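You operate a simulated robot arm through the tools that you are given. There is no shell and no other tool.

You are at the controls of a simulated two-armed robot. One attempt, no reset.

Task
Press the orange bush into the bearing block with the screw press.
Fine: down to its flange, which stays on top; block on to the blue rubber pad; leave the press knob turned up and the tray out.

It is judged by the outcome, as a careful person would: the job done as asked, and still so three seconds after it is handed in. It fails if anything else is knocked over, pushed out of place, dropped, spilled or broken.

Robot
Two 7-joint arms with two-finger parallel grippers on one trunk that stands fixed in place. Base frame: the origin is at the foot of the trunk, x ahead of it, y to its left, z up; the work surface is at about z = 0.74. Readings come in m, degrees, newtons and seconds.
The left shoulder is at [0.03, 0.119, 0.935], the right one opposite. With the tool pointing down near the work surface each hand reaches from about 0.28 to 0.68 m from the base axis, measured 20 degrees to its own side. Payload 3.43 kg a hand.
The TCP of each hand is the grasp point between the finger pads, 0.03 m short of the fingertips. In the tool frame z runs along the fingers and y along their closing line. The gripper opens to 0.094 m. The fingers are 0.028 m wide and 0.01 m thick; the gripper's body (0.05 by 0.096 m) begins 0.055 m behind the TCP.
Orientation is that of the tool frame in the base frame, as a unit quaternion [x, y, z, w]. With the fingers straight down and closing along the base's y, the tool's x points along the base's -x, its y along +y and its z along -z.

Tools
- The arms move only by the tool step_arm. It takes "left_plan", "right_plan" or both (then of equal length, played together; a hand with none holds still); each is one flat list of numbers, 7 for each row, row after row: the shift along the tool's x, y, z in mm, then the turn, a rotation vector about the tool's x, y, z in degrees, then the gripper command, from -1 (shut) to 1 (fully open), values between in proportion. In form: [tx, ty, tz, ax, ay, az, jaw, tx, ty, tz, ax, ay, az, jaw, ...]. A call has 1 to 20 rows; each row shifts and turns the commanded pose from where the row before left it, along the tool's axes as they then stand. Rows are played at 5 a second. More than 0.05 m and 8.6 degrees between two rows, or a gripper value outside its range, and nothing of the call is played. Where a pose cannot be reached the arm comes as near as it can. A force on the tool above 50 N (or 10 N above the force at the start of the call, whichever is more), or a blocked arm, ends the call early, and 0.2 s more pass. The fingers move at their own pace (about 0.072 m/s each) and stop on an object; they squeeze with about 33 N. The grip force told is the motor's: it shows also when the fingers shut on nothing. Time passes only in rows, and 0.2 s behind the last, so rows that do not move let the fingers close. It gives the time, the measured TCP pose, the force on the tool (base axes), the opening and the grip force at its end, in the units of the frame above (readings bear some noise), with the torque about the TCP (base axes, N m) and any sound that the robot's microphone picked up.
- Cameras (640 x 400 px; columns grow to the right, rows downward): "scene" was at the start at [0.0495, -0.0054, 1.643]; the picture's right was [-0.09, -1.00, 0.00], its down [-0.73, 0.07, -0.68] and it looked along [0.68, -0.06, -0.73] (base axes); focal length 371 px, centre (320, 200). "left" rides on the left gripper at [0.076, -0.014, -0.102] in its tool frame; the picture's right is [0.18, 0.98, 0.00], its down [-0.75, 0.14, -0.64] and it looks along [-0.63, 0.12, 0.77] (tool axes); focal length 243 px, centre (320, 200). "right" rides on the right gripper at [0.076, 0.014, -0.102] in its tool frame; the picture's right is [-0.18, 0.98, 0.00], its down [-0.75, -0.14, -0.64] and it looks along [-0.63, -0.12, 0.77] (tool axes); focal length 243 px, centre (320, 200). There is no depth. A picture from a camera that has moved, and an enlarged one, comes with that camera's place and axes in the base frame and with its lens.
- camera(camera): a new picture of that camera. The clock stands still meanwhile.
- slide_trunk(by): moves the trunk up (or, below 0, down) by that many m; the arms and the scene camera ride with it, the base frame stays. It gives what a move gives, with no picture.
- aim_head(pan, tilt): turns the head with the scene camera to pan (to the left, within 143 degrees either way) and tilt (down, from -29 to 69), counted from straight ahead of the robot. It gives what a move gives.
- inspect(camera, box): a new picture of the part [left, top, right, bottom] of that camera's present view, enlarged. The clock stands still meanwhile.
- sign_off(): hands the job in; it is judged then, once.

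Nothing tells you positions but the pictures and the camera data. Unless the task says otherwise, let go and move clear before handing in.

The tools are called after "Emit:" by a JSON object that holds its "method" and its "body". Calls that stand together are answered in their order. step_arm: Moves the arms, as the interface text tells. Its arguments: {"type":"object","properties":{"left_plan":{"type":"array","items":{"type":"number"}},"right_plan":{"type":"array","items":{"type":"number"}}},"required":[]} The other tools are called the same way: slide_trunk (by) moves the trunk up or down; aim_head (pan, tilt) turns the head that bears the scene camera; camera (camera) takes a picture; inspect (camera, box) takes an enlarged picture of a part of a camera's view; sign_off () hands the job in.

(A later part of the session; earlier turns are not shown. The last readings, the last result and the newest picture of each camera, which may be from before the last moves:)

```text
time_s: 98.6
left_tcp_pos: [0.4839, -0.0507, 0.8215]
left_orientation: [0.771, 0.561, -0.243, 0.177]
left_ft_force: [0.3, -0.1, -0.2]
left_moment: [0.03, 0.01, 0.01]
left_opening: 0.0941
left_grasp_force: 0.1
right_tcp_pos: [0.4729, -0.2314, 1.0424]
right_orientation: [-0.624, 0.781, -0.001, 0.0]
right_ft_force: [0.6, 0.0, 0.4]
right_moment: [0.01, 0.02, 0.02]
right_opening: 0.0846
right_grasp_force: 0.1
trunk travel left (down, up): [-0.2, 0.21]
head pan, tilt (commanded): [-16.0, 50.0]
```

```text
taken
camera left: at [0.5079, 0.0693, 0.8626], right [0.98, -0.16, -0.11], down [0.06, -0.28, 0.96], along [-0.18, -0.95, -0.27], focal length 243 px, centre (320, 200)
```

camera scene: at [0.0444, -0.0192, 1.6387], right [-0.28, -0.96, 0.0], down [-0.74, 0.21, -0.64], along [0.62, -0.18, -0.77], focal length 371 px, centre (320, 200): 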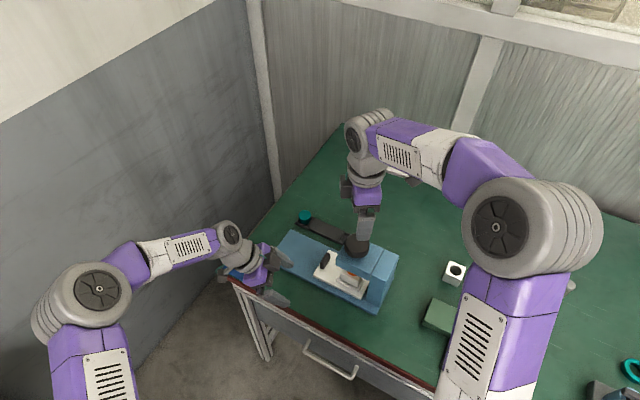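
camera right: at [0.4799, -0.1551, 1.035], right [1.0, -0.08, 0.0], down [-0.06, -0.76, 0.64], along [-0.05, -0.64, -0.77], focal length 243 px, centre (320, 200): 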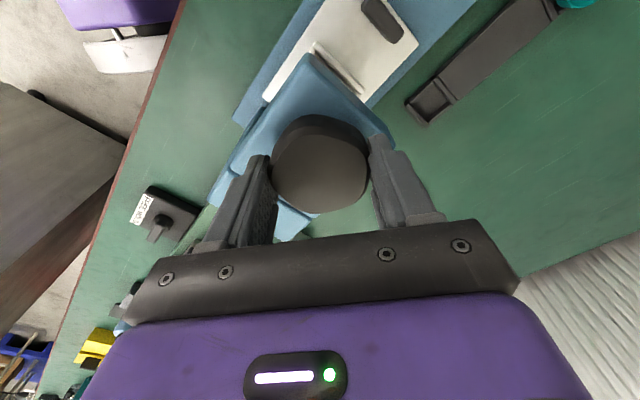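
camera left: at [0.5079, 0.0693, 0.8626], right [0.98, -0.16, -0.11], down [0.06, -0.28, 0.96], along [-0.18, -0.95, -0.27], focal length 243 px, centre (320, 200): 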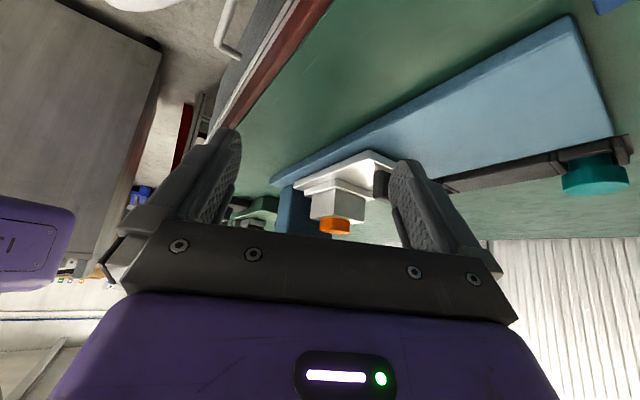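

The knob is up and the bush is seated. I'll first withdraw the left arm the way it came.

Emit:
{"method": "step_arm", "body": {"left_plan": [-17.7, -8, -41.2, 0, 0, 0, 1, -17.7, -10.3, -41.2, 0, 0, 0, 1, -17.7, -10.3, -41.2, 0, 0, 0, 1, -17.7, -10.3, -41.2, 0, 0, 0, 1, -17.7, -10.3, -41.2, 0, 0, 0, 1, -17.7, -10.3, -41.2, 0, 0, 0, 1, -17.7, -10.3, -41.2, 0, 0, 0, 1, -17.7, -10.3, -41.2, 0, 0, 0, 1, -17.7, -10.3, -41.2, 0, 0, 0, 1, -10, -8, -20, 0, 0, 0, 1, 0, 0, 0, 0, 7, 0, 1, 0, 0, 0, 0, 7, 0, 1, 0, 0, 0, 0, 7, 0, 1, 0, 0, 0, 0, 7, 0, 1, 0, 0, 0, 0, 7, 0, 1]}}

Emit:
{"method": "camera", "body": {"camera": "scene"}}

```text
time_s: 101.8
left_tcp_pos: [0.4155, 0.0612, 1.2408]
left_orientation: [0.809, 0.588, 0.002, -0.001]
left_ft_force: [-0.5, -0.2, -0.8]
left_moment: [-0.03, 0.0, -0.06]
left_opening: 0.0939
left_grasp_force: 0.1
right_tcp_pos: [0.4737, -0.2316, 1.0426]
right_orientation: [-0.624, 0.781, 0.0, 0.0]
right_ft_force: [0.0, -0.4, 0.1]
right_moment: [0.02, -0.04, -0.03]
right_opening: 0.0845
right_grasp_force: 0.1
trunk travel left (down, up): [-0.2, 0.21]
head pan, tilt (commanded): [-16.0, 50.0]
```

```text
taken
camera scene: at [0.044, -0.0197, 1.6387], right [-0.28, -0.96, 0.0], down [-0.74, 0.21, -0.64], along [0.62, -0.18, -0.77], focal length 371 px, centre (320, 200)
```

scene: 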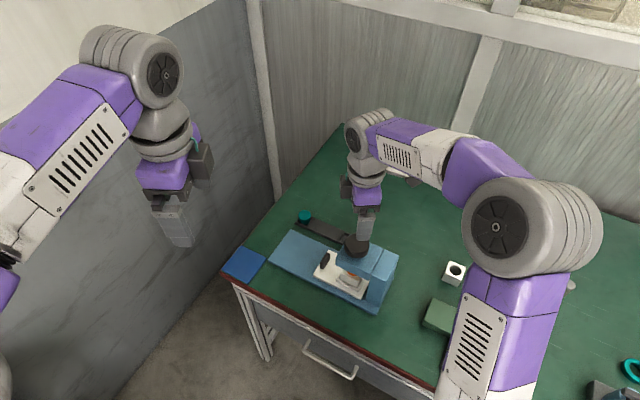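

Left arm is clear. Now turning the right wrist round to the pad-side orientation.

Emit:
{"method": "step_arm", "body": {"right_plan": [0, 0, 0, 0, 0, 8.5, 0.4, 0, 0, 0, 0, 0, 8.5, 0.4, 0, 0, 0, 0, 0, 8.5, 0.4, 0, 0, 0, 0, 0, 8.5, 0.4, 0, 0, 0, 0, 0, 8.5, 0.4, 0, 0, 0, 0, 0, 8.5, 0.4, 0, 0, 0, 0, 0, 8.5, 0.4, 0, 0, 0, 0, 0, 8.5, 0.4, 0, 0, 0, 0, 0, 8.5, 0.4, 0, 0, 0, 0, 0, 8.5, 0.4, 0, 0, 0, 0, 0, 8.5, 0.4, 0, 0, 0, 0, 0, 8.5, 0.4, 0, 0, 0, 0, 0, 8.5, 0.4]}}

Emit:
{"method": "step_arm", "body": {"right_plan": [0, 0, 0, 0, 0, 8.5, 0.4, 0, 0, 0, 0, 0, 8.5, 0.4, 0, 0, 0, 0, 0, 8.5, 0.4, 0, 0, 0, 0, 0, 8.5, 0.4, 0, 0, 0, 0, 0, 8.5, 0.4, 0, 0, 0, 0, 0, 8.5, 0.4, 0, 0, 0, 0, 0, 8.5, 0.4, 0, 0, 0, 0, 0, 8.5, 0.4, 0, 0, 0, 0, 0, 8.5, 0.4, 0, 0, 0, 0, 0, 8.5, 0.4, 0, 0, 0, 0, 0, 8.5, 0.4, 0, 0, 0, 0, 0, 8.5, 0.4, 45, 0, 0, 0, 0, 0, 0.4, 45, 0, 0, 0, 0, 0, 0.4, 0, 0, 0, 0, 0, 0, 0.4]}}

Emit:
{"method": "camera", "body": {"camera": "right"}}

Emit:
{"method": "camera", "body": {"camera": "scene"}}

```text
time_s: 104.6
left_tcp_pos: [0.4157, 0.0625, 1.2392]
left_orientation: [0.809, 0.588, 0.0, 0.0]
left_ft_force: [-0.9, -0.5, 0.0]
left_moment: [0.0, -0.02, 0.02]
left_opening: 0.0941
left_grasp_force: 0.0
right_tcp_pos: [0.4736, -0.2325, 1.0425]
right_orientation: [0.288, 0.958, 0.0, 0.001]
right_ft_force: [0.0, 0.2, -1.0]
right_moment: [0.03, 0.02, 0.02]
right_opening: 0.0654
right_grasp_force: 0.1
trunk travel left (down, up): [-0.2, 0.21]
head pan, tilt (commanded): [-16.0, 50.0]
```

```text
time_s: 107.8
left_tcp_pos: [0.4154, 0.0628, 1.2403]
left_orientation: [0.809, 0.588, 0.0, 0.0]
left_ft_force: [0.6, -0.4, -0.8]
left_moment: [-0.02, -0.02, -0.02]
left_opening: 0.0941
left_grasp_force: 0.0
right_tcp_pos: [0.536, -0.1682, 1.0415]
right_orientation: [0.925, 0.38, 0.0, 0.0]
right_ft_force: [0.4, -0.6, -0.1]
right_moment: [0.02, 0.01, 0.02]
right_opening: 0.0657
right_grasp_force: 0.1
trunk travel left (down, up): [-0.2, 0.21]
head pan, tilt (commanded): [-16.0, 50.0]
```

```text
taken
camera right: at [0.5998, -0.1238, 1.1438], right [0.56, -0.83, 0.0], down [-0.64, -0.43, 0.64], along [-0.53, -0.36, -0.77], focal length 243 px, centre (320, 200)
```

right: 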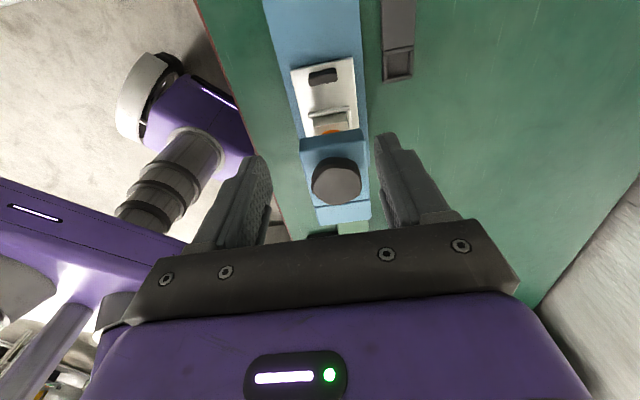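

```text
taken
camera scene: at [0.0438, -0.0194, 1.6388], right [-0.28, -0.96, 0.0], down [-0.74, 0.21, -0.64], along [0.62, -0.18, -0.77], focal length 371 px, centre (320, 200)
```

scene: 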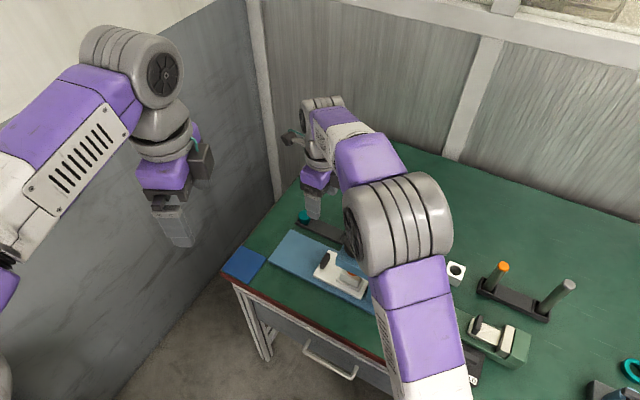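

Emit:
{"method": "step_arm", "body": {"right_plan": [22, 0, 0, 0, 0, 0, 0.4, 0, 0, 45, 0, 0, 0, 0.4, 0, 0, 45, 0, 0, 0, 0.4, 0, 0, 45, 0, 0, 0, 0.4, 0, 0, 45, 0, 0, 0, 0.4, 0, 0, 30, 0, 0, 0, 0.4, 0, 0, 0, 0, 0, 0, 0.4]}}

Emit:
{"method": "camera", "body": {"camera": "right"}}

```text
time_s: 109.4
left_tcp_pos: [0.4163, 0.0616, 1.2394]
left_orientation: [0.809, 0.588, 0.0, 0.0]
left_ft_force: [-0.6, 0.2, 0.5]
left_moment: [0.03, 0.0, -0.04]
left_opening: 0.0939
left_grasp_force: 0.0
right_tcp_pos: [0.5539, -0.1534, 0.8311]
right_orientation: [0.925, 0.38, 0.0, 0.001]
right_ft_force: [-0.4, 0.2, -0.3]
right_moment: [0.0, 0.01, -0.01]
right_opening: 0.0656
right_grasp_force: 0.1
trunk travel left (down, up): [-0.2, 0.21]
head pan, tilt (commanded): [-16.0, 50.0]
```

```text
taken
camera right: at [0.6176, -0.1099, 0.9338], right [0.56, -0.83, 0.0], down [-0.64, -0.43, 0.64], along [-0.53, -0.36, -0.77], focal length 243 px, centre (320, 200)
```

right: 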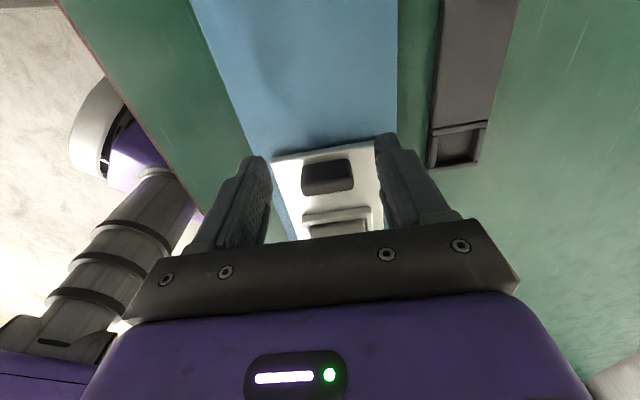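

Emit:
{"method": "step_arm", "body": {"right_plan": [0, 0, 24, 0, 0, 0, 0.4, -10, -1, 0, 0, 0, 0, 0.4, -10, -1, 0, 0, 0, 0, 0.4, 0, 0, 0, 0, 0, 0, 0.4, 0, 0, 0, 0, 0, 0, 0, 0, 0, 0, 0, 0, 0, -0.5, 0, 0, 0, 0, 0, 0, -1, 0, 0, 0, 0, 0, 0, -1, 0, 0, 0, 0, 0, 0, -1]}}

Emit:
{"method": "camera", "body": {"camera": "right"}}

```text
time_s: 111.4
left_tcp_pos: [0.416, 0.0618, 1.2399]
left_orientation: [0.808, 0.589, 0.0, 0.001]
left_ft_force: [-0.7, 0.9, -0.3]
left_moment: [0.02, 0.0, -0.02]
left_opening: 0.0938
left_grasp_force: 0.1
right_tcp_pos: [0.5394, -0.1672, 0.8095]
right_orientation: [0.925, 0.38, 0.0, 0.002]
right_ft_force: [7.4, -7.4, 2.5]
right_moment: [0.01, 0.29, 0.47]
right_opening: 0.0395
right_grasp_force: 45.4
trunk travel left (down, up): [-0.2, 0.21]
head pan, tilt (commanded): [-16.0, 50.0]
```

```text
taken
camera right: at [0.6029, -0.1237, 0.9109], right [0.56, -0.83, 0.0], down [-0.64, -0.43, 0.64], along [-0.53, -0.36, -0.77], focal length 243 px, centre (320, 200)
```

right: 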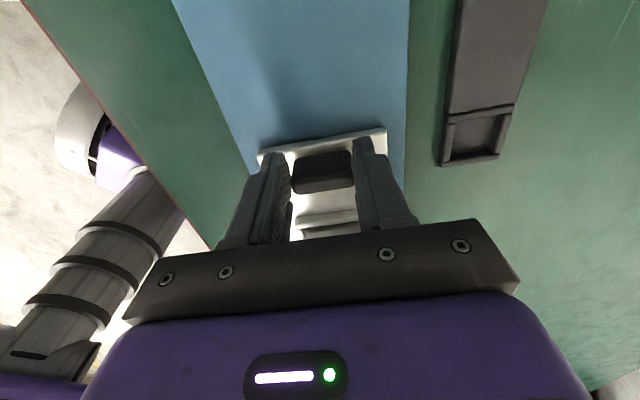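

Handle gripped. Relieving the side load, then pulling the tray out.

Emit:
{"method": "step_arm", "body": {"right_plan": [0, 1.2, 0, 0, 0, 0, -1, 5, 0, 0, 0, 0, 0, -1, 8, 0, 0, 0, 0, 0, -1, 8, 0, 0, 0, 0, 0, -1, 8, 0, 0, 0, 0, 0, -1, 8, 0, 0, 0, 0, 0, -1, 8, 0, 0, 0, 0, 0, -1]}}

Emit:
{"method": "camera", "body": {"camera": "right"}}

Emit:
{"method": "camera", "body": {"camera": "scene"}}

```text
time_s: 113.0
left_tcp_pos: [0.4155, 0.0616, 1.2395]
left_orientation: [0.808, 0.589, 0.001, 0.0]
left_ft_force: [0.7, 0.0, 0.1]
left_moment: [0.01, -0.02, -0.03]
left_opening: 0.0945
left_grasp_force: 0.1
right_tcp_pos: [0.5703, -0.1366, 0.8086]
right_orientation: [0.925, 0.38, 0.002, 0.0]
right_ft_force: [7.6, -7.8, 10.3]
right_moment: [-0.29, 0.41, 0.47]
right_opening: 0.0395
right_grasp_force: 45.0
trunk travel left (down, up): [-0.2, 0.21]
head pan, tilt (commanded): [-16.0, 50.0]
```

```text
taken
camera right: at [0.6346, -0.0921, 0.9109], right [0.56, -0.83, 0.0], down [-0.64, -0.43, 0.64], along [-0.53, -0.36, -0.77], focal length 243 px, centre (320, 200)
```

right: 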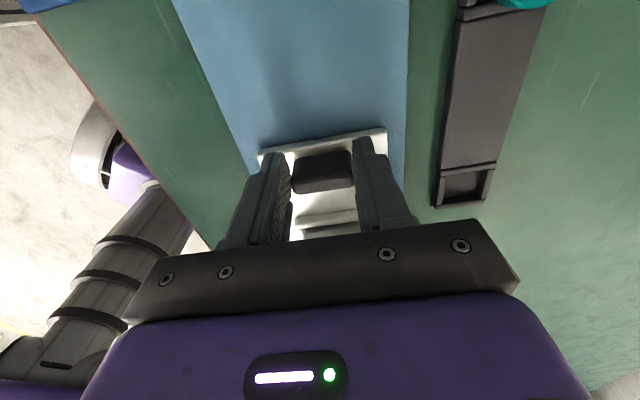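

```text
taken
camera scene: at [0.0441, -0.0197, 1.6388], right [-0.28, -0.96, 0.0], down [-0.74, 0.21, -0.64], along [0.62, -0.18, -0.77], focal length 371 px, centre (320, 200)
```

scene: 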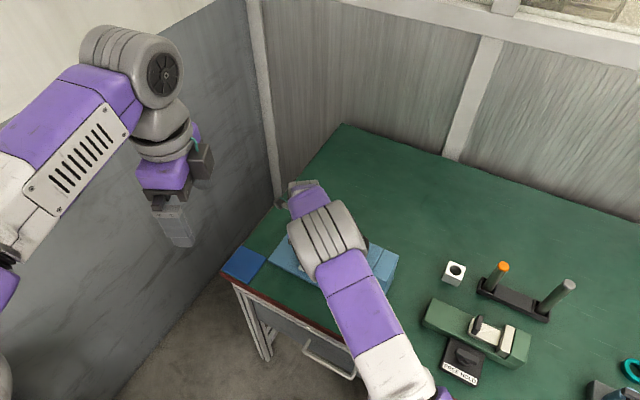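

Emit:
{"method": "step_arm", "body": {"right_plan": [4, 1, -0.5, 0, 0, 0, -1, 9, 0.3, -0.3, 0, 0, 0, -1, 9, 0, 0, 0, 0, 0, -1, 9, 0, 0, 0, 0, 0, -1, 9, 0, 0, 0, 0, 0, -1, 9, 0, 0, 0, 0, 0, -1, 9, 0, 0, 0, 0, 0, -1, 9, 0, 0, 0, 0, 0, -1]}}

Emit:
{"method": "camera", "body": {"camera": "right"}}

Emit:
{"method": "camera", "body": {"camera": "scene"}}

```text
time_s: 114.8
left_tcp_pos: [0.415, 0.0617, 1.2406]
left_orientation: [0.808, 0.589, 0.0, 0.0]
left_ft_force: [-0.3, 0.1, 0.2]
left_moment: [0.01, 0.02, -0.02]
left_opening: 0.0942
left_grasp_force: 0.1
right_tcp_pos: [0.6186, -0.0878, 0.8096]
right_orientation: [0.925, 0.381, -0.001, 0.0]
right_ft_force: [-2.9, 2.1, 4.8]
right_moment: [0.1, 0.88, -0.16]
right_opening: 0.0398
right_grasp_force: 44.8
trunk travel left (down, up): [-0.2, 0.21]
head pan, tilt (commanded): [-16.0, 50.0]
```

```text
taken
camera right: at [0.6831, -0.0441, 0.9107], right [0.56, -0.83, 0.0], down [-0.63, -0.43, 0.64], along [-0.53, -0.36, -0.77], focal length 243 px, centre (320, 200)
```

right: 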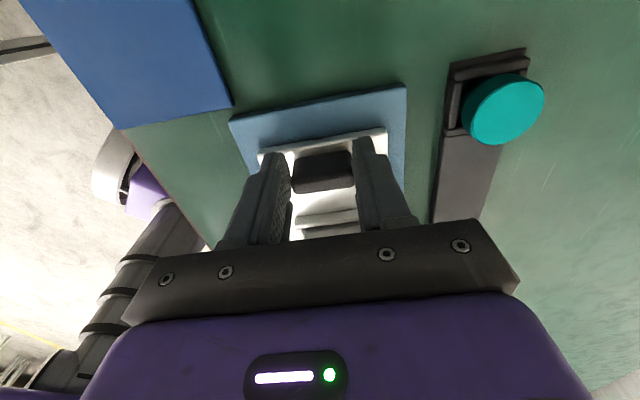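

```text
taken
camera scene: at [0.0435, -0.0185, 1.6388], right [-0.28, -0.96, 0.0], down [-0.74, 0.21, -0.64], along [0.62, -0.18, -0.77], focal length 371 px, centre (320, 200)
```

scene: 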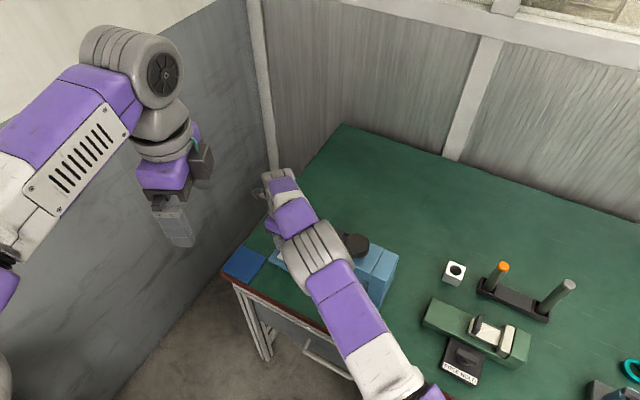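

Emit:
{"method": "step_arm", "body": {"right_plan": [8, 0, 0, 0, 0, 0, -1, 8, 0, 0, 0, 0, 0, -1, 8, 0, 0, 0, 0, 0, -1, 8, 0, 0, 0, 0, 0, -1, 5, 0, 0, 0, 0, 0, -1, 0, 0, 0, 0, 0, 0, -1]}}

Emit:
{"method": "camera", "body": {"camera": "right"}}

```text
time_s: 116.2
left_tcp_pos: [0.4157, 0.0613, 1.2388]
left_orientation: [0.809, 0.588, 0.0, -0.001]
left_ft_force: [0.2, 0.0, 1.1]
left_moment: [0.01, 0.02, -0.03]
left_opening: 0.094
left_grasp_force: 0.1
right_tcp_pos: [0.6417, -0.0657, 0.8087]
right_orientation: [0.925, 0.38, 0.001, 0.003]
right_ft_force: [7.0, -7.4, -2.1]
right_moment: [0.62, -0.28, 0.85]
right_opening: 0.0395
right_grasp_force: 44.6
right hand out of reach, approached as far as the arm can: row 5
trunk travel left (down, up): [-0.2, 0.21]
head pan, tilt (commanded): [-16.0, 50.0]
```

```text
taken
camera right: at [0.7052, -0.0211, 0.9108], right [0.56, -0.83, 0.0], down [-0.64, -0.43, 0.64], along [-0.53, -0.36, -0.77], focal length 243 px, centre (320, 200)
```

right: 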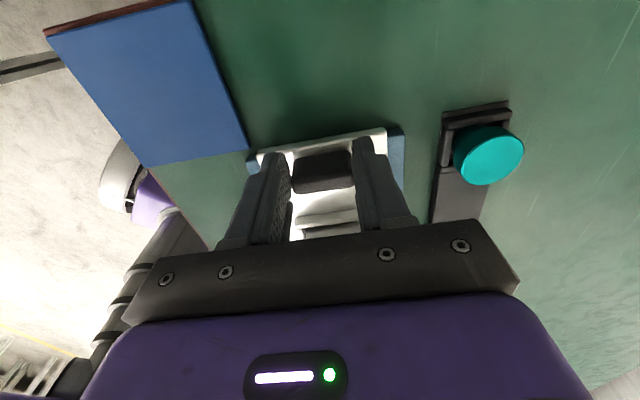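

The arm ran out of reach with about 11 mm of tray travel left. I'll release, step the grip inward on the handle, and finish the pull.

Emit:
{"method": "step_arm", "body": {"right_plan": [0, 0, 0, 0, 0, 0, 0, 0, 0, 0, 0, 0, 0, 0.4, 0, 0, 0, 0, 0, 0, 0.4, -8, 1, 0, 0, 0, 0, 0.4, -7, 0.5, 0, 0, 0, 0, 0.4, 0, 0, 0, 0, 0, 0, 0.4]}}

Emit:
{"method": "camera", "body": {"camera": "right"}}

```text
time_s: 117.6
left_tcp_pos: [0.4142, 0.0628, 1.24]
left_orientation: [0.809, 0.588, 0.0, 0.0]
left_ft_force: [0.2, -0.2, 0.2]
left_moment: [0.03, 0.01, 0.02]
left_opening: 0.0941
left_grasp_force: 0.1
right_tcp_pos: [0.6304, -0.0749, 0.8105]
right_orientation: [0.925, 0.38, 0.0, 0.0]
right_ft_force: [-0.6, 0.0, 0.5]
right_moment: [-0.03, -0.01, 0.02]
right_opening: 0.0657
right_grasp_force: 0.1
trunk travel left (down, up): [-0.2, 0.21]
head pan, tilt (commanded): [-16.0, 50.0]
```

```text
taken
camera right: at [0.6938, -0.031, 0.9125], right [0.56, -0.83, 0.0], down [-0.64, -0.43, 0.64], along [-0.53, -0.36, -0.77], focal length 243 px, centre (320, 200)
```

right: 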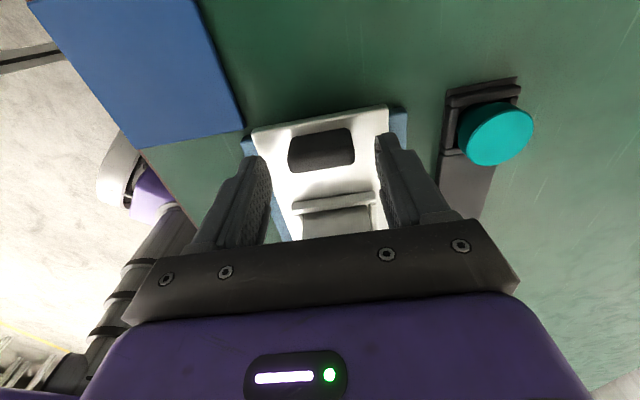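

Emit:
{"method": "step_arm", "body": {"right_plan": [0, 0, 1, 0, 0, 0, 0, 0, 0, 0, 0, 0, 0, -0.5, 0, 0, 0, 0, 0, 0, -1, 0, 0, 0, 0, 0, 0, -1, 0, 0, 0, 0, 0, 0, -1, 4, 0.5, 0, 0, 0, 0, -1, 4, 0, 0, 0, 0, 0, -1, 3, 0, 0, 0, 0, 0, -1, 2, 0, 0, 0, 0, 0, -1, 0, 0, 0, 0, 0, 0, -1]}}

Emit:
{"method": "camera", "body": {"camera": "right"}}

```text
time_s: 119.8
left_tcp_pos: [0.4141, 0.0619, 1.2398]
left_orientation: [0.808, 0.589, -0.001, 0.0]
left_ft_force: [-0.6, 0.2, -0.3]
left_moment: [0.0, 0.0, 0.01]
left_opening: 0.094
left_grasp_force: 0.1
right_tcp_pos: [0.6401, -0.0668, 0.8085]
right_orientation: [0.925, 0.38, 0.001, 0.001]
right_ft_force: [7.1, -6.6, 10.5]
right_moment: [-0.68, 0.72, 0.46]
right_opening: 0.0396
right_grasp_force: 44.7
trunk travel left (down, up): [-0.2, 0.21]
head pan, tilt (commanded): [-16.0, 50.0]
```

```text
taken
camera right: at [0.7037, -0.0229, 0.9116], right [0.56, -0.83, 0.0], down [-0.64, -0.43, 0.64], along [-0.53, -0.36, -0.77], focal length 243 px, centre (320, 200)
```

right: 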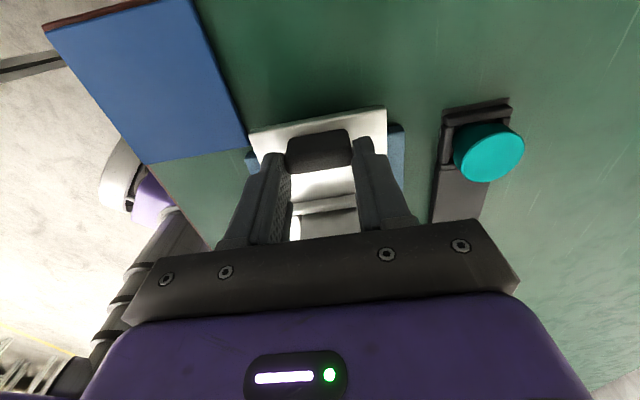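

Emit:
{"method": "step_arm", "body": {"right_plan": [2, 0.7, -0.7, 0, 0, 0, -1, 2, 0, 0, 0, 0, 0, -1, 0, 0, 0, 0, 0, 0, -1]}}

```text
time_s: 120.6
left_tcp_pos: [0.4153, 0.0615, 1.2403]
left_orientation: [0.809, 0.588, 0.0, 0.001]
left_ft_force: [-0.6, -0.1, 0.2]
left_moment: [-0.03, 0.0, -0.01]
left_opening: 0.094
left_grasp_force: 0.0
right_tcp_pos: [0.6415, -0.0651, 0.809]
right_orientation: [0.925, 0.38, 0.001, 0.0]
right_ft_force: [9.7, -11.7, 5.8]
right_moment: [0.23, -0.33, 0.67]
right_opening: 0.0397
right_grasp_force: 44.8
trunk travel left (down, up): [-0.2, 0.21]
head pan, tilt (commanded): [-16.0, 50.0]
```

The tray is back out to its starting place. Releasing the handle and rising to look at the block.

Emit:
{"method": "step_arm", "body": {"right_plan": [0, 0, 0, 0, 0, 0, 0, 0, 0, 0, 0, 0, 0, 0.5, 0, 0, 0, 0, 0, 0, 0.5, 0, 0, -30, 0, 0, 0, 0.5, 0, 0, -40, 0, 0, 0, 0.5, -25, 0, -30, 0, 0, 0, 0.5, -30, 0, 0, 0, 0, 0, 0.5, 0, 0, 0, 0, 0, 0, 0.5]}}

Emit:
{"method": "camera", "body": {"camera": "right"}}

Emit:
{"method": "camera", "body": {"camera": "scene"}}

```text
time_s: 122.4
left_tcp_pos: [0.4155, 0.062, 1.2396]
left_orientation: [0.809, 0.588, 0.0, 0.0]
left_ft_force: [-0.5, 0.8, 0.0]
left_moment: [0.04, 0.03, 0.01]
left_opening: 0.0939
left_grasp_force: 0.1
right_tcp_pos: [0.6047, -0.1019, 0.9094]
right_orientation: [0.925, 0.381, 0.0, 0.001]
right_ft_force: [0.6, 0.2, -0.3]
right_moment: [-0.01, 0.0, -0.02]
right_opening: 0.0705
right_grasp_force: 0.1
trunk travel left (down, up): [-0.2, 0.21]
head pan, tilt (commanded): [-16.0, 50.0]
```

```text
taken
camera right: at [0.6694, -0.0571, 1.0115], right [0.56, -0.83, 0.0], down [-0.64, -0.43, 0.64], along [-0.53, -0.36, -0.77], focal length 243 px, centre (320, 200)
```

right: 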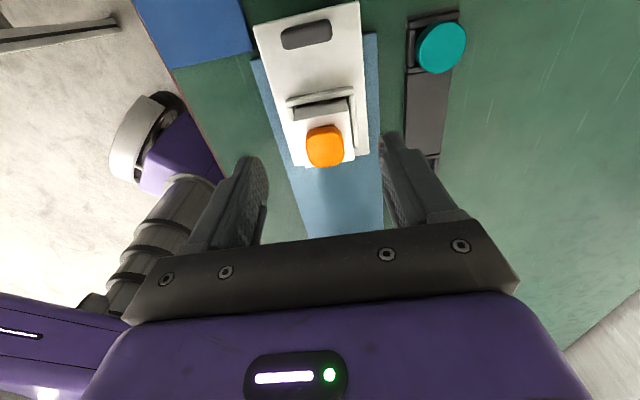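

```text
taken
camera scene: at [0.0442, -0.0189, 1.6387], right [-0.28, -0.96, 0.0], down [-0.74, 0.21, -0.64], along [0.62, -0.18, -0.77], focal length 371 px, centre (320, 200)
```

scene: 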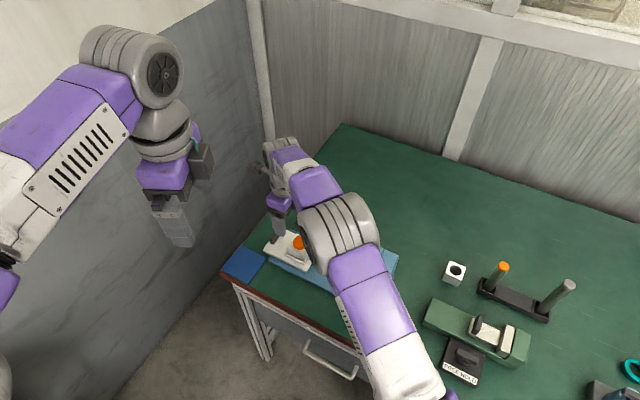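

Emit:
{"method": "inspect", "body": {"camera": "right", "box": [250, 70, 400, 180]}}

Emit:
{"method": "inspect", "body": {"camera": "scene", "box": [255, 220, 335, 270]}}

```text
3.64 times, centred on (325, 125) of right
camera zoom: at [0.6694, -0.0571, 1.0115], right [0.56, -0.83, 0.0], down [-0.64, -0.43, 0.64], along [-0.53, -0.36, -0.77], focal length 882 px, centre (302, 473)
```

zoom: 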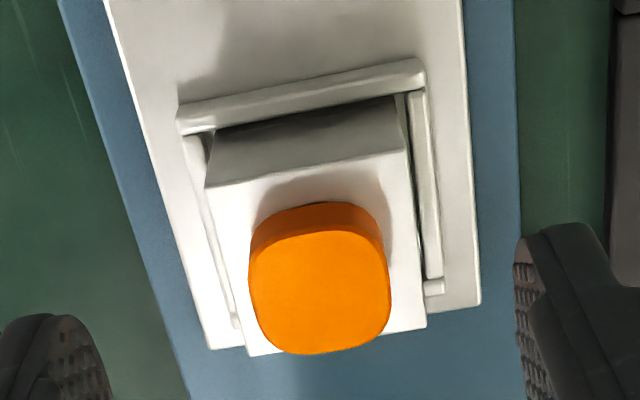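

```text
8.00 times, centred on (295, 245) of scene
camera zoom: at [0.0442, -0.0189, 1.6387], right [-0.28, -0.96, 0.0], down [-0.74, 0.21, -0.64], along [0.62, -0.18, -0.77], focal length 2968 px, centre (520, -160)
```

zoom: 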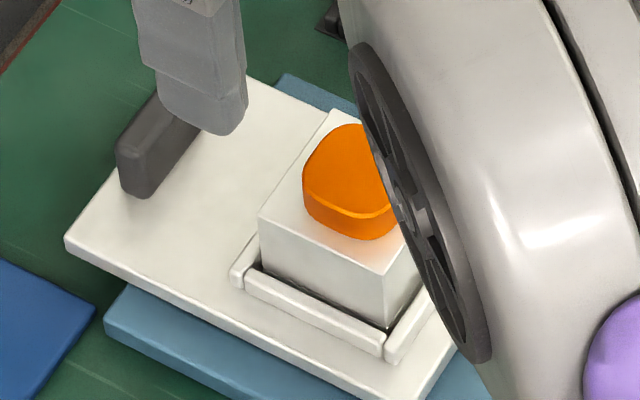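

The block with its seated orange bush is centred at about (0.586, -0.1195) and its top is near 0.802. Moving over it and lowering part-way to check the straddle.

Emit:
{"method": "step_arm", "body": {"right_plan": [-25, -0.6, 0, 0, 0, 0, 0.5, 0, 0, 35, 0, 0, 0, 0.5, 0, 0, 35, 0, 0, 0, 0.5, 0, 0, 0, 0, 0, 0, 0.5]}}

Emit:
{"method": "inspect", "body": {"camera": "right", "box": [220, 90, 420, 240]}}

Emit:
{"method": "inspect", "body": {"camera": "scene", "box": [255, 210, 335, 270]}}

```text
time_s: 123.4
left_tcp_pos: [0.4154, 0.0613, 1.2395]
left_orientation: [0.808, 0.589, 0.0, -0.001]
left_ft_force: [0.1, 0.1, -0.5]
left_moment: [0.01, 0.03, 0.0]
left_opening: 0.094
left_grasp_force: 0.0
right_tcp_pos: [0.5886, -0.1217, 0.8387]
right_orientation: [0.925, 0.379, 0.001, 0.0]
right_ft_force: [0.1, 0.2, -0.5]
right_moment: [0.02, 0.01, -0.01]
right_opening: 0.0706
right_grasp_force: 0.0
trunk travel left (down, up): [-0.2, 0.21]
head pan, tilt (commanded): [-16.0, 50.0]
```

```text
2.67 times, centred on (320, 165) of right
camera zoom: at [0.652, -0.0769, 0.9412], right [0.56, -0.83, 0.0], down [-0.64, -0.43, 0.64], along [-0.53, -0.36, -0.77], focal length 647 px, centre (320, 293)
```

zoom: 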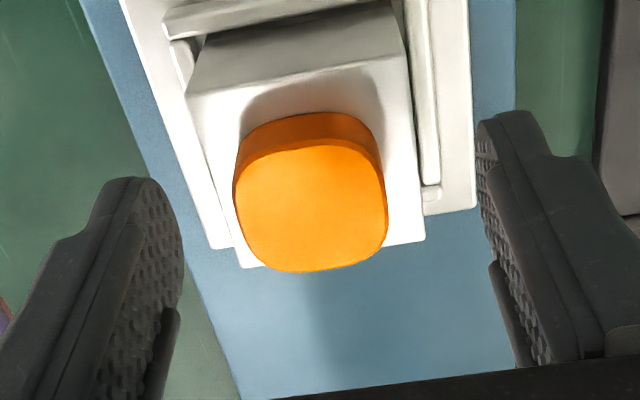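

```text
6.67 times, centred on (295, 240) of scene
camera zoom: at [0.0442, -0.019, 1.6388], right [-0.28, -0.96, 0.0], down [-0.74, 0.21, -0.64], along [0.62, -0.18, -0.77], focal length 2473 px, centre (487, -67)
```

zoom: 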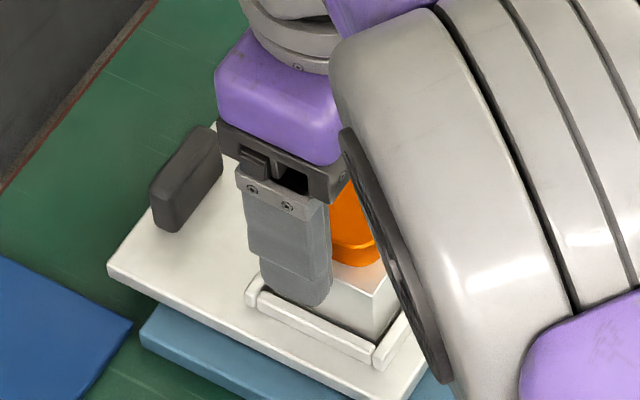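

Emit:
{"method": "step_arm", "body": {"right_plan": [0, -1.4, 10, 0, 0, 0, 0.5, 0, 0, 12, 0, 0, 0, 0.5, 0, 0, 7, 0, 0, 0, 0.5, 0, 0, 0, 0, 0, 0, 0.5]}}

Emit:
{"method": "inspect", "body": {"camera": "right", "box": [220, 90, 420, 240]}}

Emit:
{"method": "inspect", "body": {"camera": "scene", "box": [255, 210, 335, 270]}}

```text
time_s: 124.4
left_tcp_pos: [0.4148, 0.0612, 1.2389]
left_orientation: [0.809, 0.588, 0.0, 0.0]
left_ft_force: [0.3, -0.5, -0.1]
left_moment: [0.03, 0.04, -0.02]
left_opening: 0.0937
left_grasp_force: 0.0
right_tcp_pos: [0.5855, -0.1198, 0.8108]
right_orientation: [0.925, 0.38, 0.001, 0.001]
right_ft_force: [0.0, 1.0, -0.3]
right_moment: [0.0, 0.0, -0.01]
right_opening: 0.0705
right_grasp_force: 0.1
trunk travel left (down, up): [-0.2, 0.21]
head pan, tilt (commanded): [-16.0, 50.0]
```

```text
2.67 times, centred on (320, 165) of right
camera zoom: at [0.649, -0.0749, 0.9126], right [0.56, -0.83, 0.0], down [-0.64, -0.43, 0.64], along [-0.53, -0.36, -0.77], focal length 647 px, centre (320, 293)
```

zoom: 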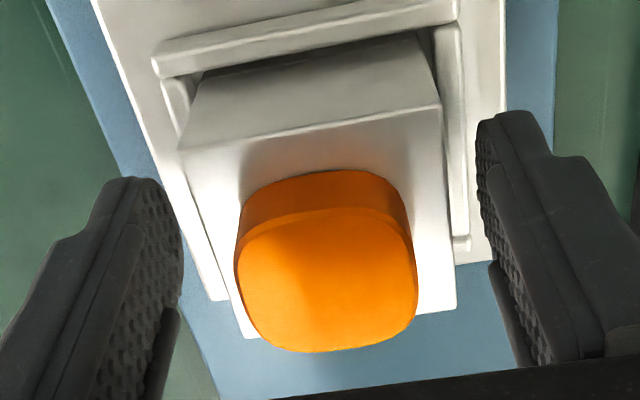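

```text
6.67 times, centred on (295, 240) of scene
camera zoom: at [0.0441, -0.0192, 1.6388], right [-0.28, -0.96, 0.0], down [-0.74, 0.21, -0.64], along [0.62, -0.18, -0.77], focal length 2473 px, centre (487, -67)
```

zoom: 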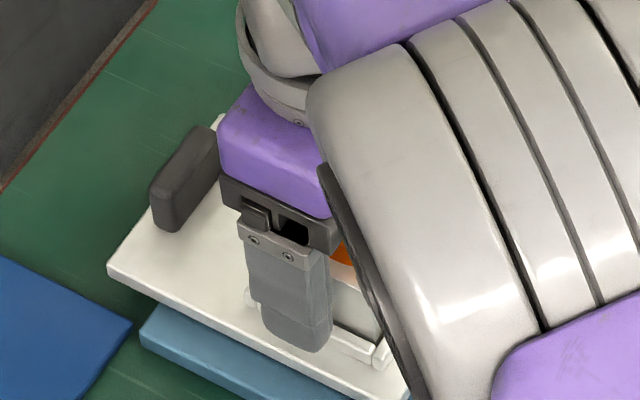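

Emit:
{"method": "step_arm", "body": {"right_plan": [0, 0, 1.5, 0, 0, 0, 0.5, 0, 0, 0, 0, 0, 0, 0.2, 0, 0, 0, 0, 0, 0, -0.3, 0, 0, 0, 0, 0, 0, -1, 0, 0, 0, 0, 0, 0, -1, 0, 0, 0, 0, 0, 0, -1]}}

Emit:
{"method": "inspect", "body": {"camera": "right", "box": [220, 90, 420, 240]}}

```text
time_s: 125.8
left_tcp_pos: [0.4157, 0.0617, 1.2413]
left_orientation: [0.809, 0.588, 0.0, 0.0]
left_ft_force: [0.6, -0.5, 0.4]
left_moment: [0.01, 0.01, 0.02]
left_opening: 0.094
left_grasp_force: 0.0
right_tcp_pos: [0.5844, -0.1186, 0.8085]
right_orientation: [0.925, 0.381, 0.0, 0.0]
right_ft_force: [0.2, -0.7, 1.7]
right_moment: [0.0, 0.07, 0.0]
right_opening: 0.0494
right_grasp_force: 33.1
trunk travel left (down, up): [-0.2, 0.21]
head pan, tilt (commanded): [-16.0, 50.0]
```

```text
2.67 times, centred on (320, 165) of right
camera zoom: at [0.6487, -0.0748, 0.9111], right [0.56, -0.83, 0.0], down [-0.64, -0.43, 0.64], along [-0.53, -0.36, -0.77], focal length 647 px, centre (320, 293)
```

zoom: 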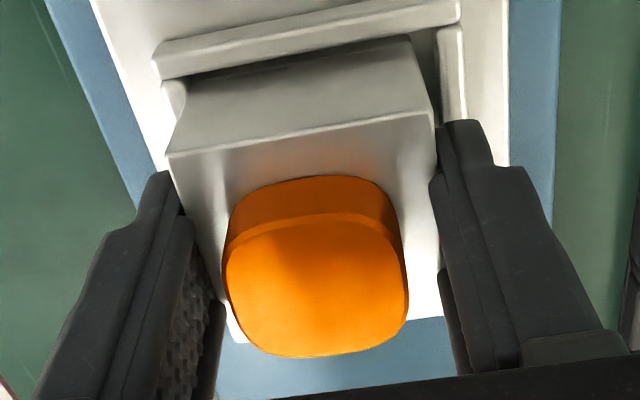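

Block gripped at 49 mm. Lifting straight up out of the nest.

Emit:
{"method": "step_arm", "body": {"right_plan": [0, 0, -4, 0, 0, 0, -1, 0, 0, -8, 0, 0, 0, -1, 0, 0, -20, 0, 0, 0, -1, 0, 0, -35, 0, 0, 0, -1, 0, 0, 0, 0, 0, 0, -1]}}

Emit:
{"method": "camera", "body": {"camera": "right"}}

Emit:
{"method": "inspect", "body": {"camera": "scene", "box": [215, 190, 335, 280]}}

```text
time_s: 127.0
left_tcp_pos: [0.4161, 0.062, 1.2399]
left_orientation: [0.808, 0.589, 0.0, 0.0]
left_ft_force: [1.3, 0.6, -0.1]
left_moment: [-0.02, 0.04, 0.01]
left_opening: 0.0939
left_grasp_force: 0.0
right_tcp_pos: [0.5832, -0.1174, 0.8759]
right_orientation: [0.925, 0.38, 0.001, 0.0]
right_ft_force: [0.0, -0.1, -2.5]
right_moment: [0.01, 0.02, -0.01]
right_opening: 0.0495
right_grasp_force: 33.0
trunk travel left (down, up): [-0.2, 0.21]
head pan, tilt (commanded): [-16.0, 50.0]
```

```text
taken
camera right: at [0.6473, -0.0739, 0.9776], right [0.56, -0.83, 0.0], down [-0.63, -0.43, 0.64], along [-0.53, -0.36, -0.77], focal length 243 px, centre (320, 200)
```

right: 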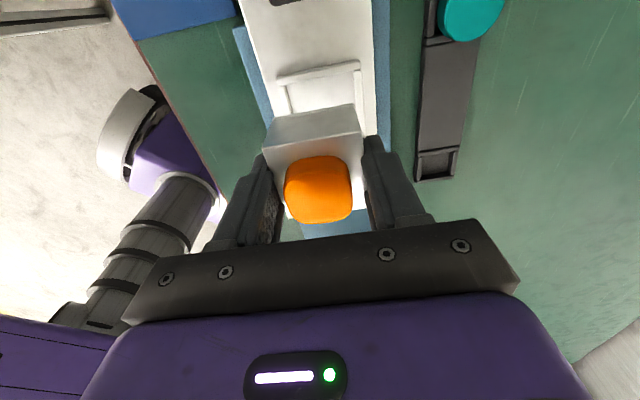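

```text
4.44 times, centred on (275, 235) of scene
camera zoom: at [0.0449, -0.0193, 1.6387], right [-0.28, -0.96, 0.0], down [-0.74, 0.21, -0.64], along [0.62, -0.18, -0.77], focal length 1649 px, centre (520, 44)
```

zoom: 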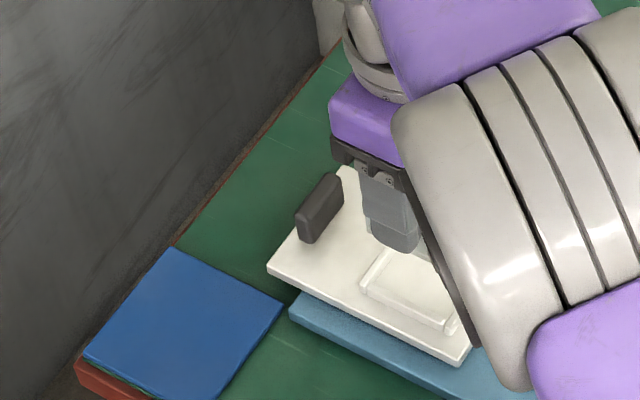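

Block is up. Moving across over the blue pad, centred near (0.600, 0.037).

Emit:
{"method": "step_arm", "body": {"right_plan": [15, -12, 0, 0, 0, 0, -1, 30, -24, 0, 0, 0, 0, -1, 30, -24, 0, 0, 0, 0, -1, 30, -24, 0, 0, 0, 0, -1, 15, -12, 0, 0, 0, 0, -1, 0, 0, 0, 0, 0, 0, -1]}}

Emit:
{"method": "camera", "body": {"camera": "right"}}

Emit:
{"method": "camera", "body": {"camera": "scene"}}

```text
time_s: 128.4
left_tcp_pos: [0.4155, 0.0619, 1.2409]
left_orientation: [0.808, 0.589, 0.0, 0.001]
left_ft_force: [-0.1, 0.4, -1.1]
left_moment: [0.0, -0.03, -0.01]
left_opening: 0.0943
left_grasp_force: 0.1
right_tcp_pos: [0.6021, 0.0346, 0.8754]
right_orientation: [0.925, 0.38, 0.001, 0.001]
right_ft_force: [-0.6, 0.7, -2.3]
right_moment: [-0.01, -0.01, 0.0]
right_opening: 0.0495
right_grasp_force: 32.4
trunk travel left (down, up): [-0.2, 0.21]
head pan, tilt (commanded): [-16.0, 50.0]
```

```text
taken
camera right: at [0.6663, 0.0782, 0.9773], right [0.56, -0.83, 0.0], down [-0.64, -0.43, 0.64], along [-0.53, -0.36, -0.77], focal length 243 px, centre (320, 200)
```

right: 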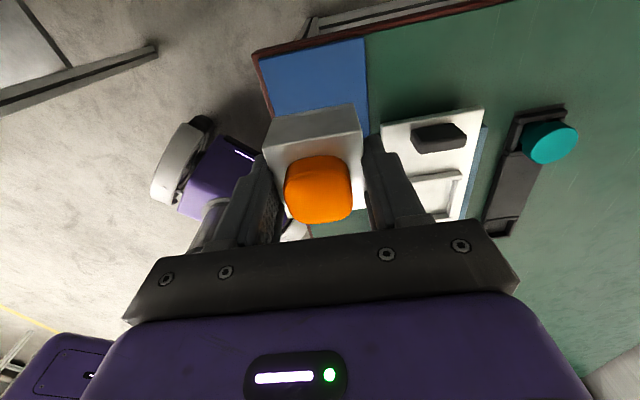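

```text
taken
camera scene: at [0.0443, -0.0191, 1.6387], right [-0.28, -0.96, 0.0], down [-0.74, 0.21, -0.64], along [0.62, -0.18, -0.77], focal length 371 px, centre (320, 200)
```

scene: 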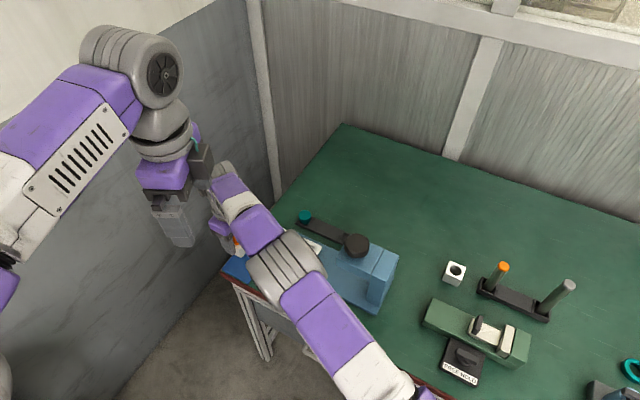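

Emit:
{"method": "inspect", "body": {"camera": "right", "box": [230, 20, 390, 230]}}

Emit:
{"method": "inspect", "body": {"camera": "scene", "box": [205, 220, 285, 300]}}

```text
1.90 times, centred on (310, 125) of right
camera zoom: at [0.6663, 0.0782, 0.9773], right [0.56, -0.83, 0.0], down [-0.64, -0.43, 0.64], along [-0.53, -0.36, -0.77], focal length 462 px, centre (339, 343)
```

zoom: 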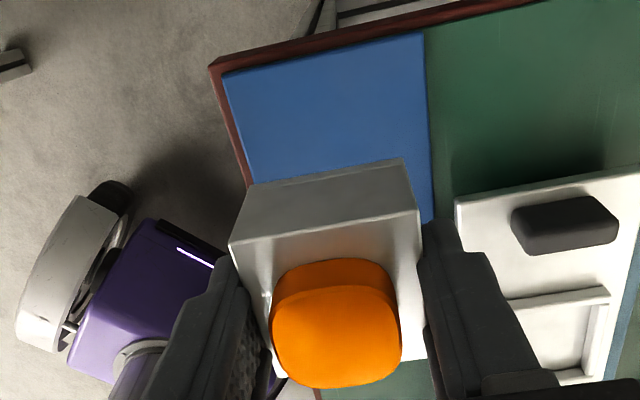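

```text
5.00 times, centred on (245, 260) of scene
camera zoom: at [0.0443, -0.0191, 1.6387], right [-0.28, -0.96, 0.0], down [-0.74, 0.21, -0.64], along [0.62, -0.18, -0.77], focal length 1855 px, centre (695, -100)
```

zoom: 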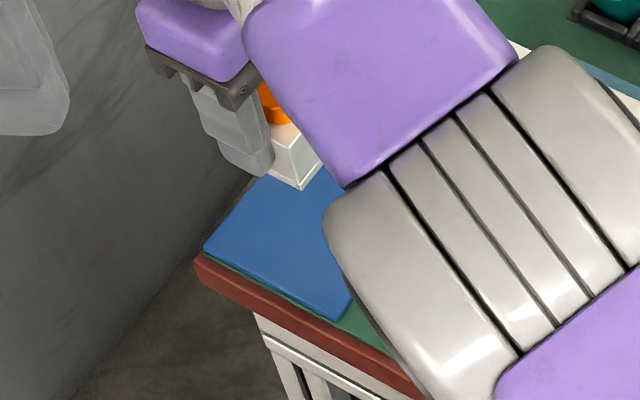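

Pad centre agrees at about (0.601, 0.0355), right under the block. Lowering, slowly at the end.

Emit:
{"method": "step_arm", "body": {"right_plan": [0, 0, 25, 0, 0, 0, -1, 0, 0, 25, 0, 0, 0, -1, 0, 0, 18, 0, 0, 0, -1, 0, 0, 5, 0, 0, 0, -1, 0, 0, 0, 0, 0, 0, -1]}}

Emit:
{"method": "camera", "body": {"camera": "right"}}

Emit:
{"method": "inspect", "body": {"camera": "scene", "box": [205, 220, 285, 300]}}

```text
time_s: 129.6
left_tcp_pos: [0.4161, 0.0623, 1.2394]
left_orientation: [0.809, 0.588, 0.0, 0.0]
left_ft_force: [0.1, -0.1, -0.8]
left_moment: [-0.01, 0.02, -0.01]
left_opening: 0.0941
left_grasp_force: 0.1
right_tcp_pos: [0.6024, 0.0355, 0.8016]
right_orientation: [0.925, 0.38, 0.0, 0.0]
right_ft_force: [0.1, 0.1, -2.1]
right_moment: [0.01, 0.02, -0.03]
right_opening: 0.0494
right_grasp_force: 32.8
trunk travel left (down, up): [-0.2, 0.21]
head pan, tilt (commanded): [-16.0, 50.0]
```

```text
taken
camera right: at [0.666, 0.0789, 0.9039], right [0.56, -0.83, 0.0], down [-0.64, -0.43, 0.64], along [-0.53, -0.36, -0.77], focal length 243 px, centre (320, 200)
```

right: 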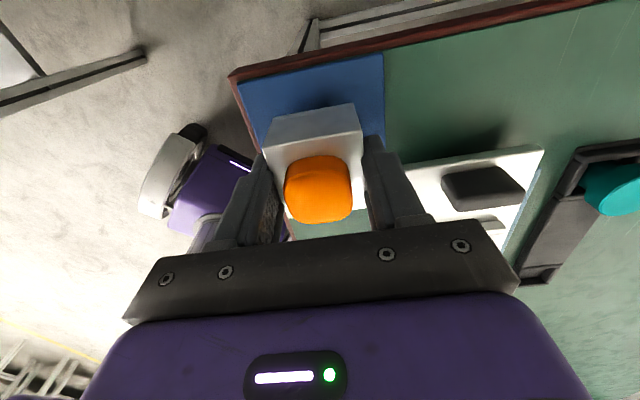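

```text
5.00 times, centred on (245, 260) of scene
camera zoom: at [0.0445, -0.0191, 1.6387], right [-0.28, -0.96, 0.0], down [-0.74, 0.21, -0.64], along [0.62, -0.18, -0.77], focal length 1855 px, centre (695, -100)
```

zoom: 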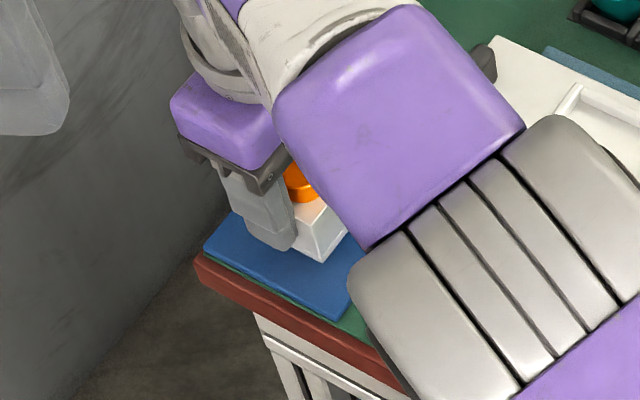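

Emit:
{"method": "step_arm", "body": {"right_plan": [1, 2, 2, 0, 0, 0, -1, 0, 0, 2, 0, 0, 0, -1, 0, 0, 2, 0, 0, 0, -1, 0, 0, 0, 0, 0, 0, -1]}}

Emit:
{"method": "inspect", "body": {"camera": "scene", "box": [215, 235, 275, 290]}}

```text
time_s: 130.6
left_tcp_pos: [0.4153, 0.0612, 1.2399]
left_orientation: [0.809, 0.588, -0.001, 0.0]
left_ft_force: [-0.5, -0.1, -0.2]
left_moment: [-0.04, -0.01, 0.0]
left_opening: 0.0942
left_grasp_force: 0.0
right_tcp_pos: [0.6044, 0.0339, 0.7963]
right_orientation: [0.925, 0.381, 0.0, 0.001]
right_ft_force: [0.3, 0.2, -2.9]
right_moment: [0.0, 0.01, 0.0]
right_opening: 0.0493
right_grasp_force: 33.0
trunk travel left (down, up): [-0.2, 0.21]
head pan, tilt (commanded): [-16.0, 50.0]
```

```text
7.27 times, centred on (245, 262) of scene
camera zoom: at [0.0443, -0.0191, 1.6387], right [-0.28, -0.96, 0.0], down [-0.74, 0.21, -0.64], along [0.62, -0.18, -0.77], focal length 2698 px, centre (866, -254)
```

zoom: 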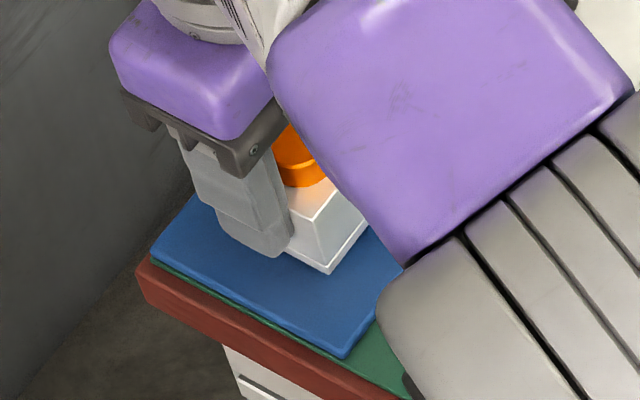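

Emit:
{"method": "step_arm", "body": {"right_plan": [0, 0, 1.5, 0, 0, 0, -1, 0, 0, 1.5, 0, 0, 0, -1, 0, 0, 1.5, 0, 0, 0, -1, 0, 0, 0, 0, 0, 0, -1]}}

Emit:
{"method": "inspect", "body": {"camera": "scene", "box": [215, 235, 275, 290]}}

```text
time_s: 131.6
left_tcp_pos: [0.4164, 0.0622, 1.241]
left_orientation: [0.808, 0.589, 0.0, 0.0]
left_ft_force: [0.9, 1.5, 0.1]
left_moment: [-0.01, -0.01, 0.03]
left_opening: 0.094
left_grasp_force: 0.0
right_tcp_pos: [0.6033, 0.0334, 0.7913]
right_orientation: [0.925, 0.38, 0.0, 0.0]
right_ft_force: [0.3, -0.2, -2.3]
right_moment: [0.04, 0.01, -0.03]
right_opening: 0.0495
right_grasp_force: 32.6
trunk travel left (down, up): [-0.2, 0.21]
head pan, tilt (commanded): [-16.0, 50.0]
```

```text
7.27 times, centred on (245, 262) of scene
camera zoom: at [0.0444, -0.0191, 1.6387], right [-0.28, -0.96, 0.0], down [-0.74, 0.21, -0.64], along [0.62, -0.18, -0.77], focal length 2698 px, centre (866, -254)
```

zoom: 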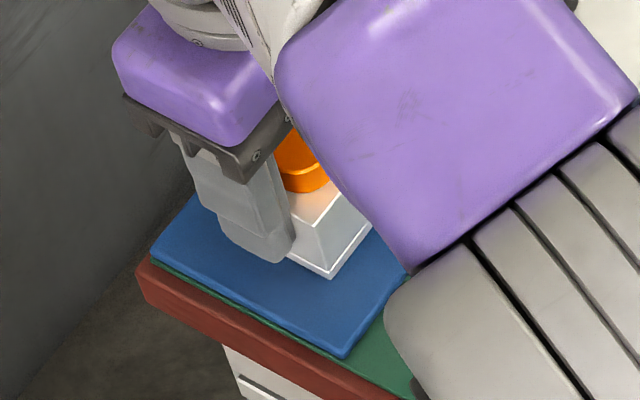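

Emit:
{"method": "step_arm", "body": {"right_plan": [0, 0, 1.5, 0, 0, 0, -1, 0, 0, 1.5, 0, 0, 0, -1, 0, 0, 1, 0, 0, 0, -1, 0, 0, 0, 0, 0, 0, -1]}}

```text
time_s: 132.6
left_tcp_pos: [0.4127, 0.0615, 1.2406]
left_orientation: [0.809, 0.588, 0.001, 0.002]
left_ft_force: [-0.8, 0.2, 0.2]
left_moment: [-0.02, -0.04, 0.02]
left_opening: 0.0938
left_grasp_force: 0.0
right_tcp_pos: [0.6039, 0.0332, 0.7917]
right_orientation: [0.925, 0.38, 0.003, 0.001]
right_ft_force: [-4.5, -2.2, 19.3]
right_moment: [-0.18, 0.87, 0.05]
right_opening: 0.0497
right_grasp_force: 33.1
trunk travel left (down, up): [-0.2, 0.21]
head pan, tilt (commanded): [-16.0, 50.0]
```

Contact with the pad at 19 N. Easing off most of the load before opening the fingers.

Emit:
{"method": "step_arm", "body": {"right_plan": [0, 0, -2.5, 0, 0, 0, -1, 0, 0, 0, 0, 0, 0, -1]}}

Emit:
{"method": "inspect", "body": {"camera": "scene", "box": [215, 235, 275, 290]}}

```text
time_s: 133.2
left_tcp_pos: [0.415, 0.062, 1.2411]
left_orientation: [0.808, 0.589, 0.0, 0.0]
left_ft_force: [-0.2, 0.3, 0.3]
left_moment: [-0.01, 0.05, -0.01]
left_opening: 0.094
left_grasp_force: 0.0
right_tcp_pos: [0.6052, 0.0334, 0.7902]
right_orientation: [0.925, 0.38, 0.001, 0.001]
right_ft_force: [-0.4, -1.8, 11.7]
right_moment: [0.02, 0.26, 0.02]
right_opening: 0.0491
right_grasp_force: 32.5
trunk travel left (down, up): [-0.2, 0.21]
head pan, tilt (commanded): [-16.0, 50.0]
```

```text
7.27 times, centred on (245, 262) of scene
camera zoom: at [0.0429, -0.0192, 1.6388], right [-0.28, -0.96, 0.0], down [-0.74, 0.21, -0.64], along [0.62, -0.18, -0.77], focal length 2698 px, centre (866, -254)
```

zoom: 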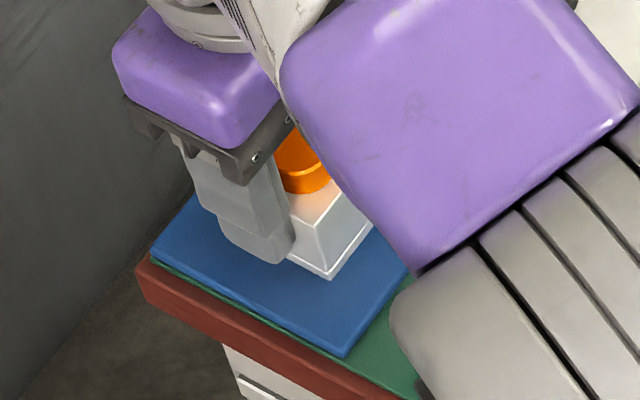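

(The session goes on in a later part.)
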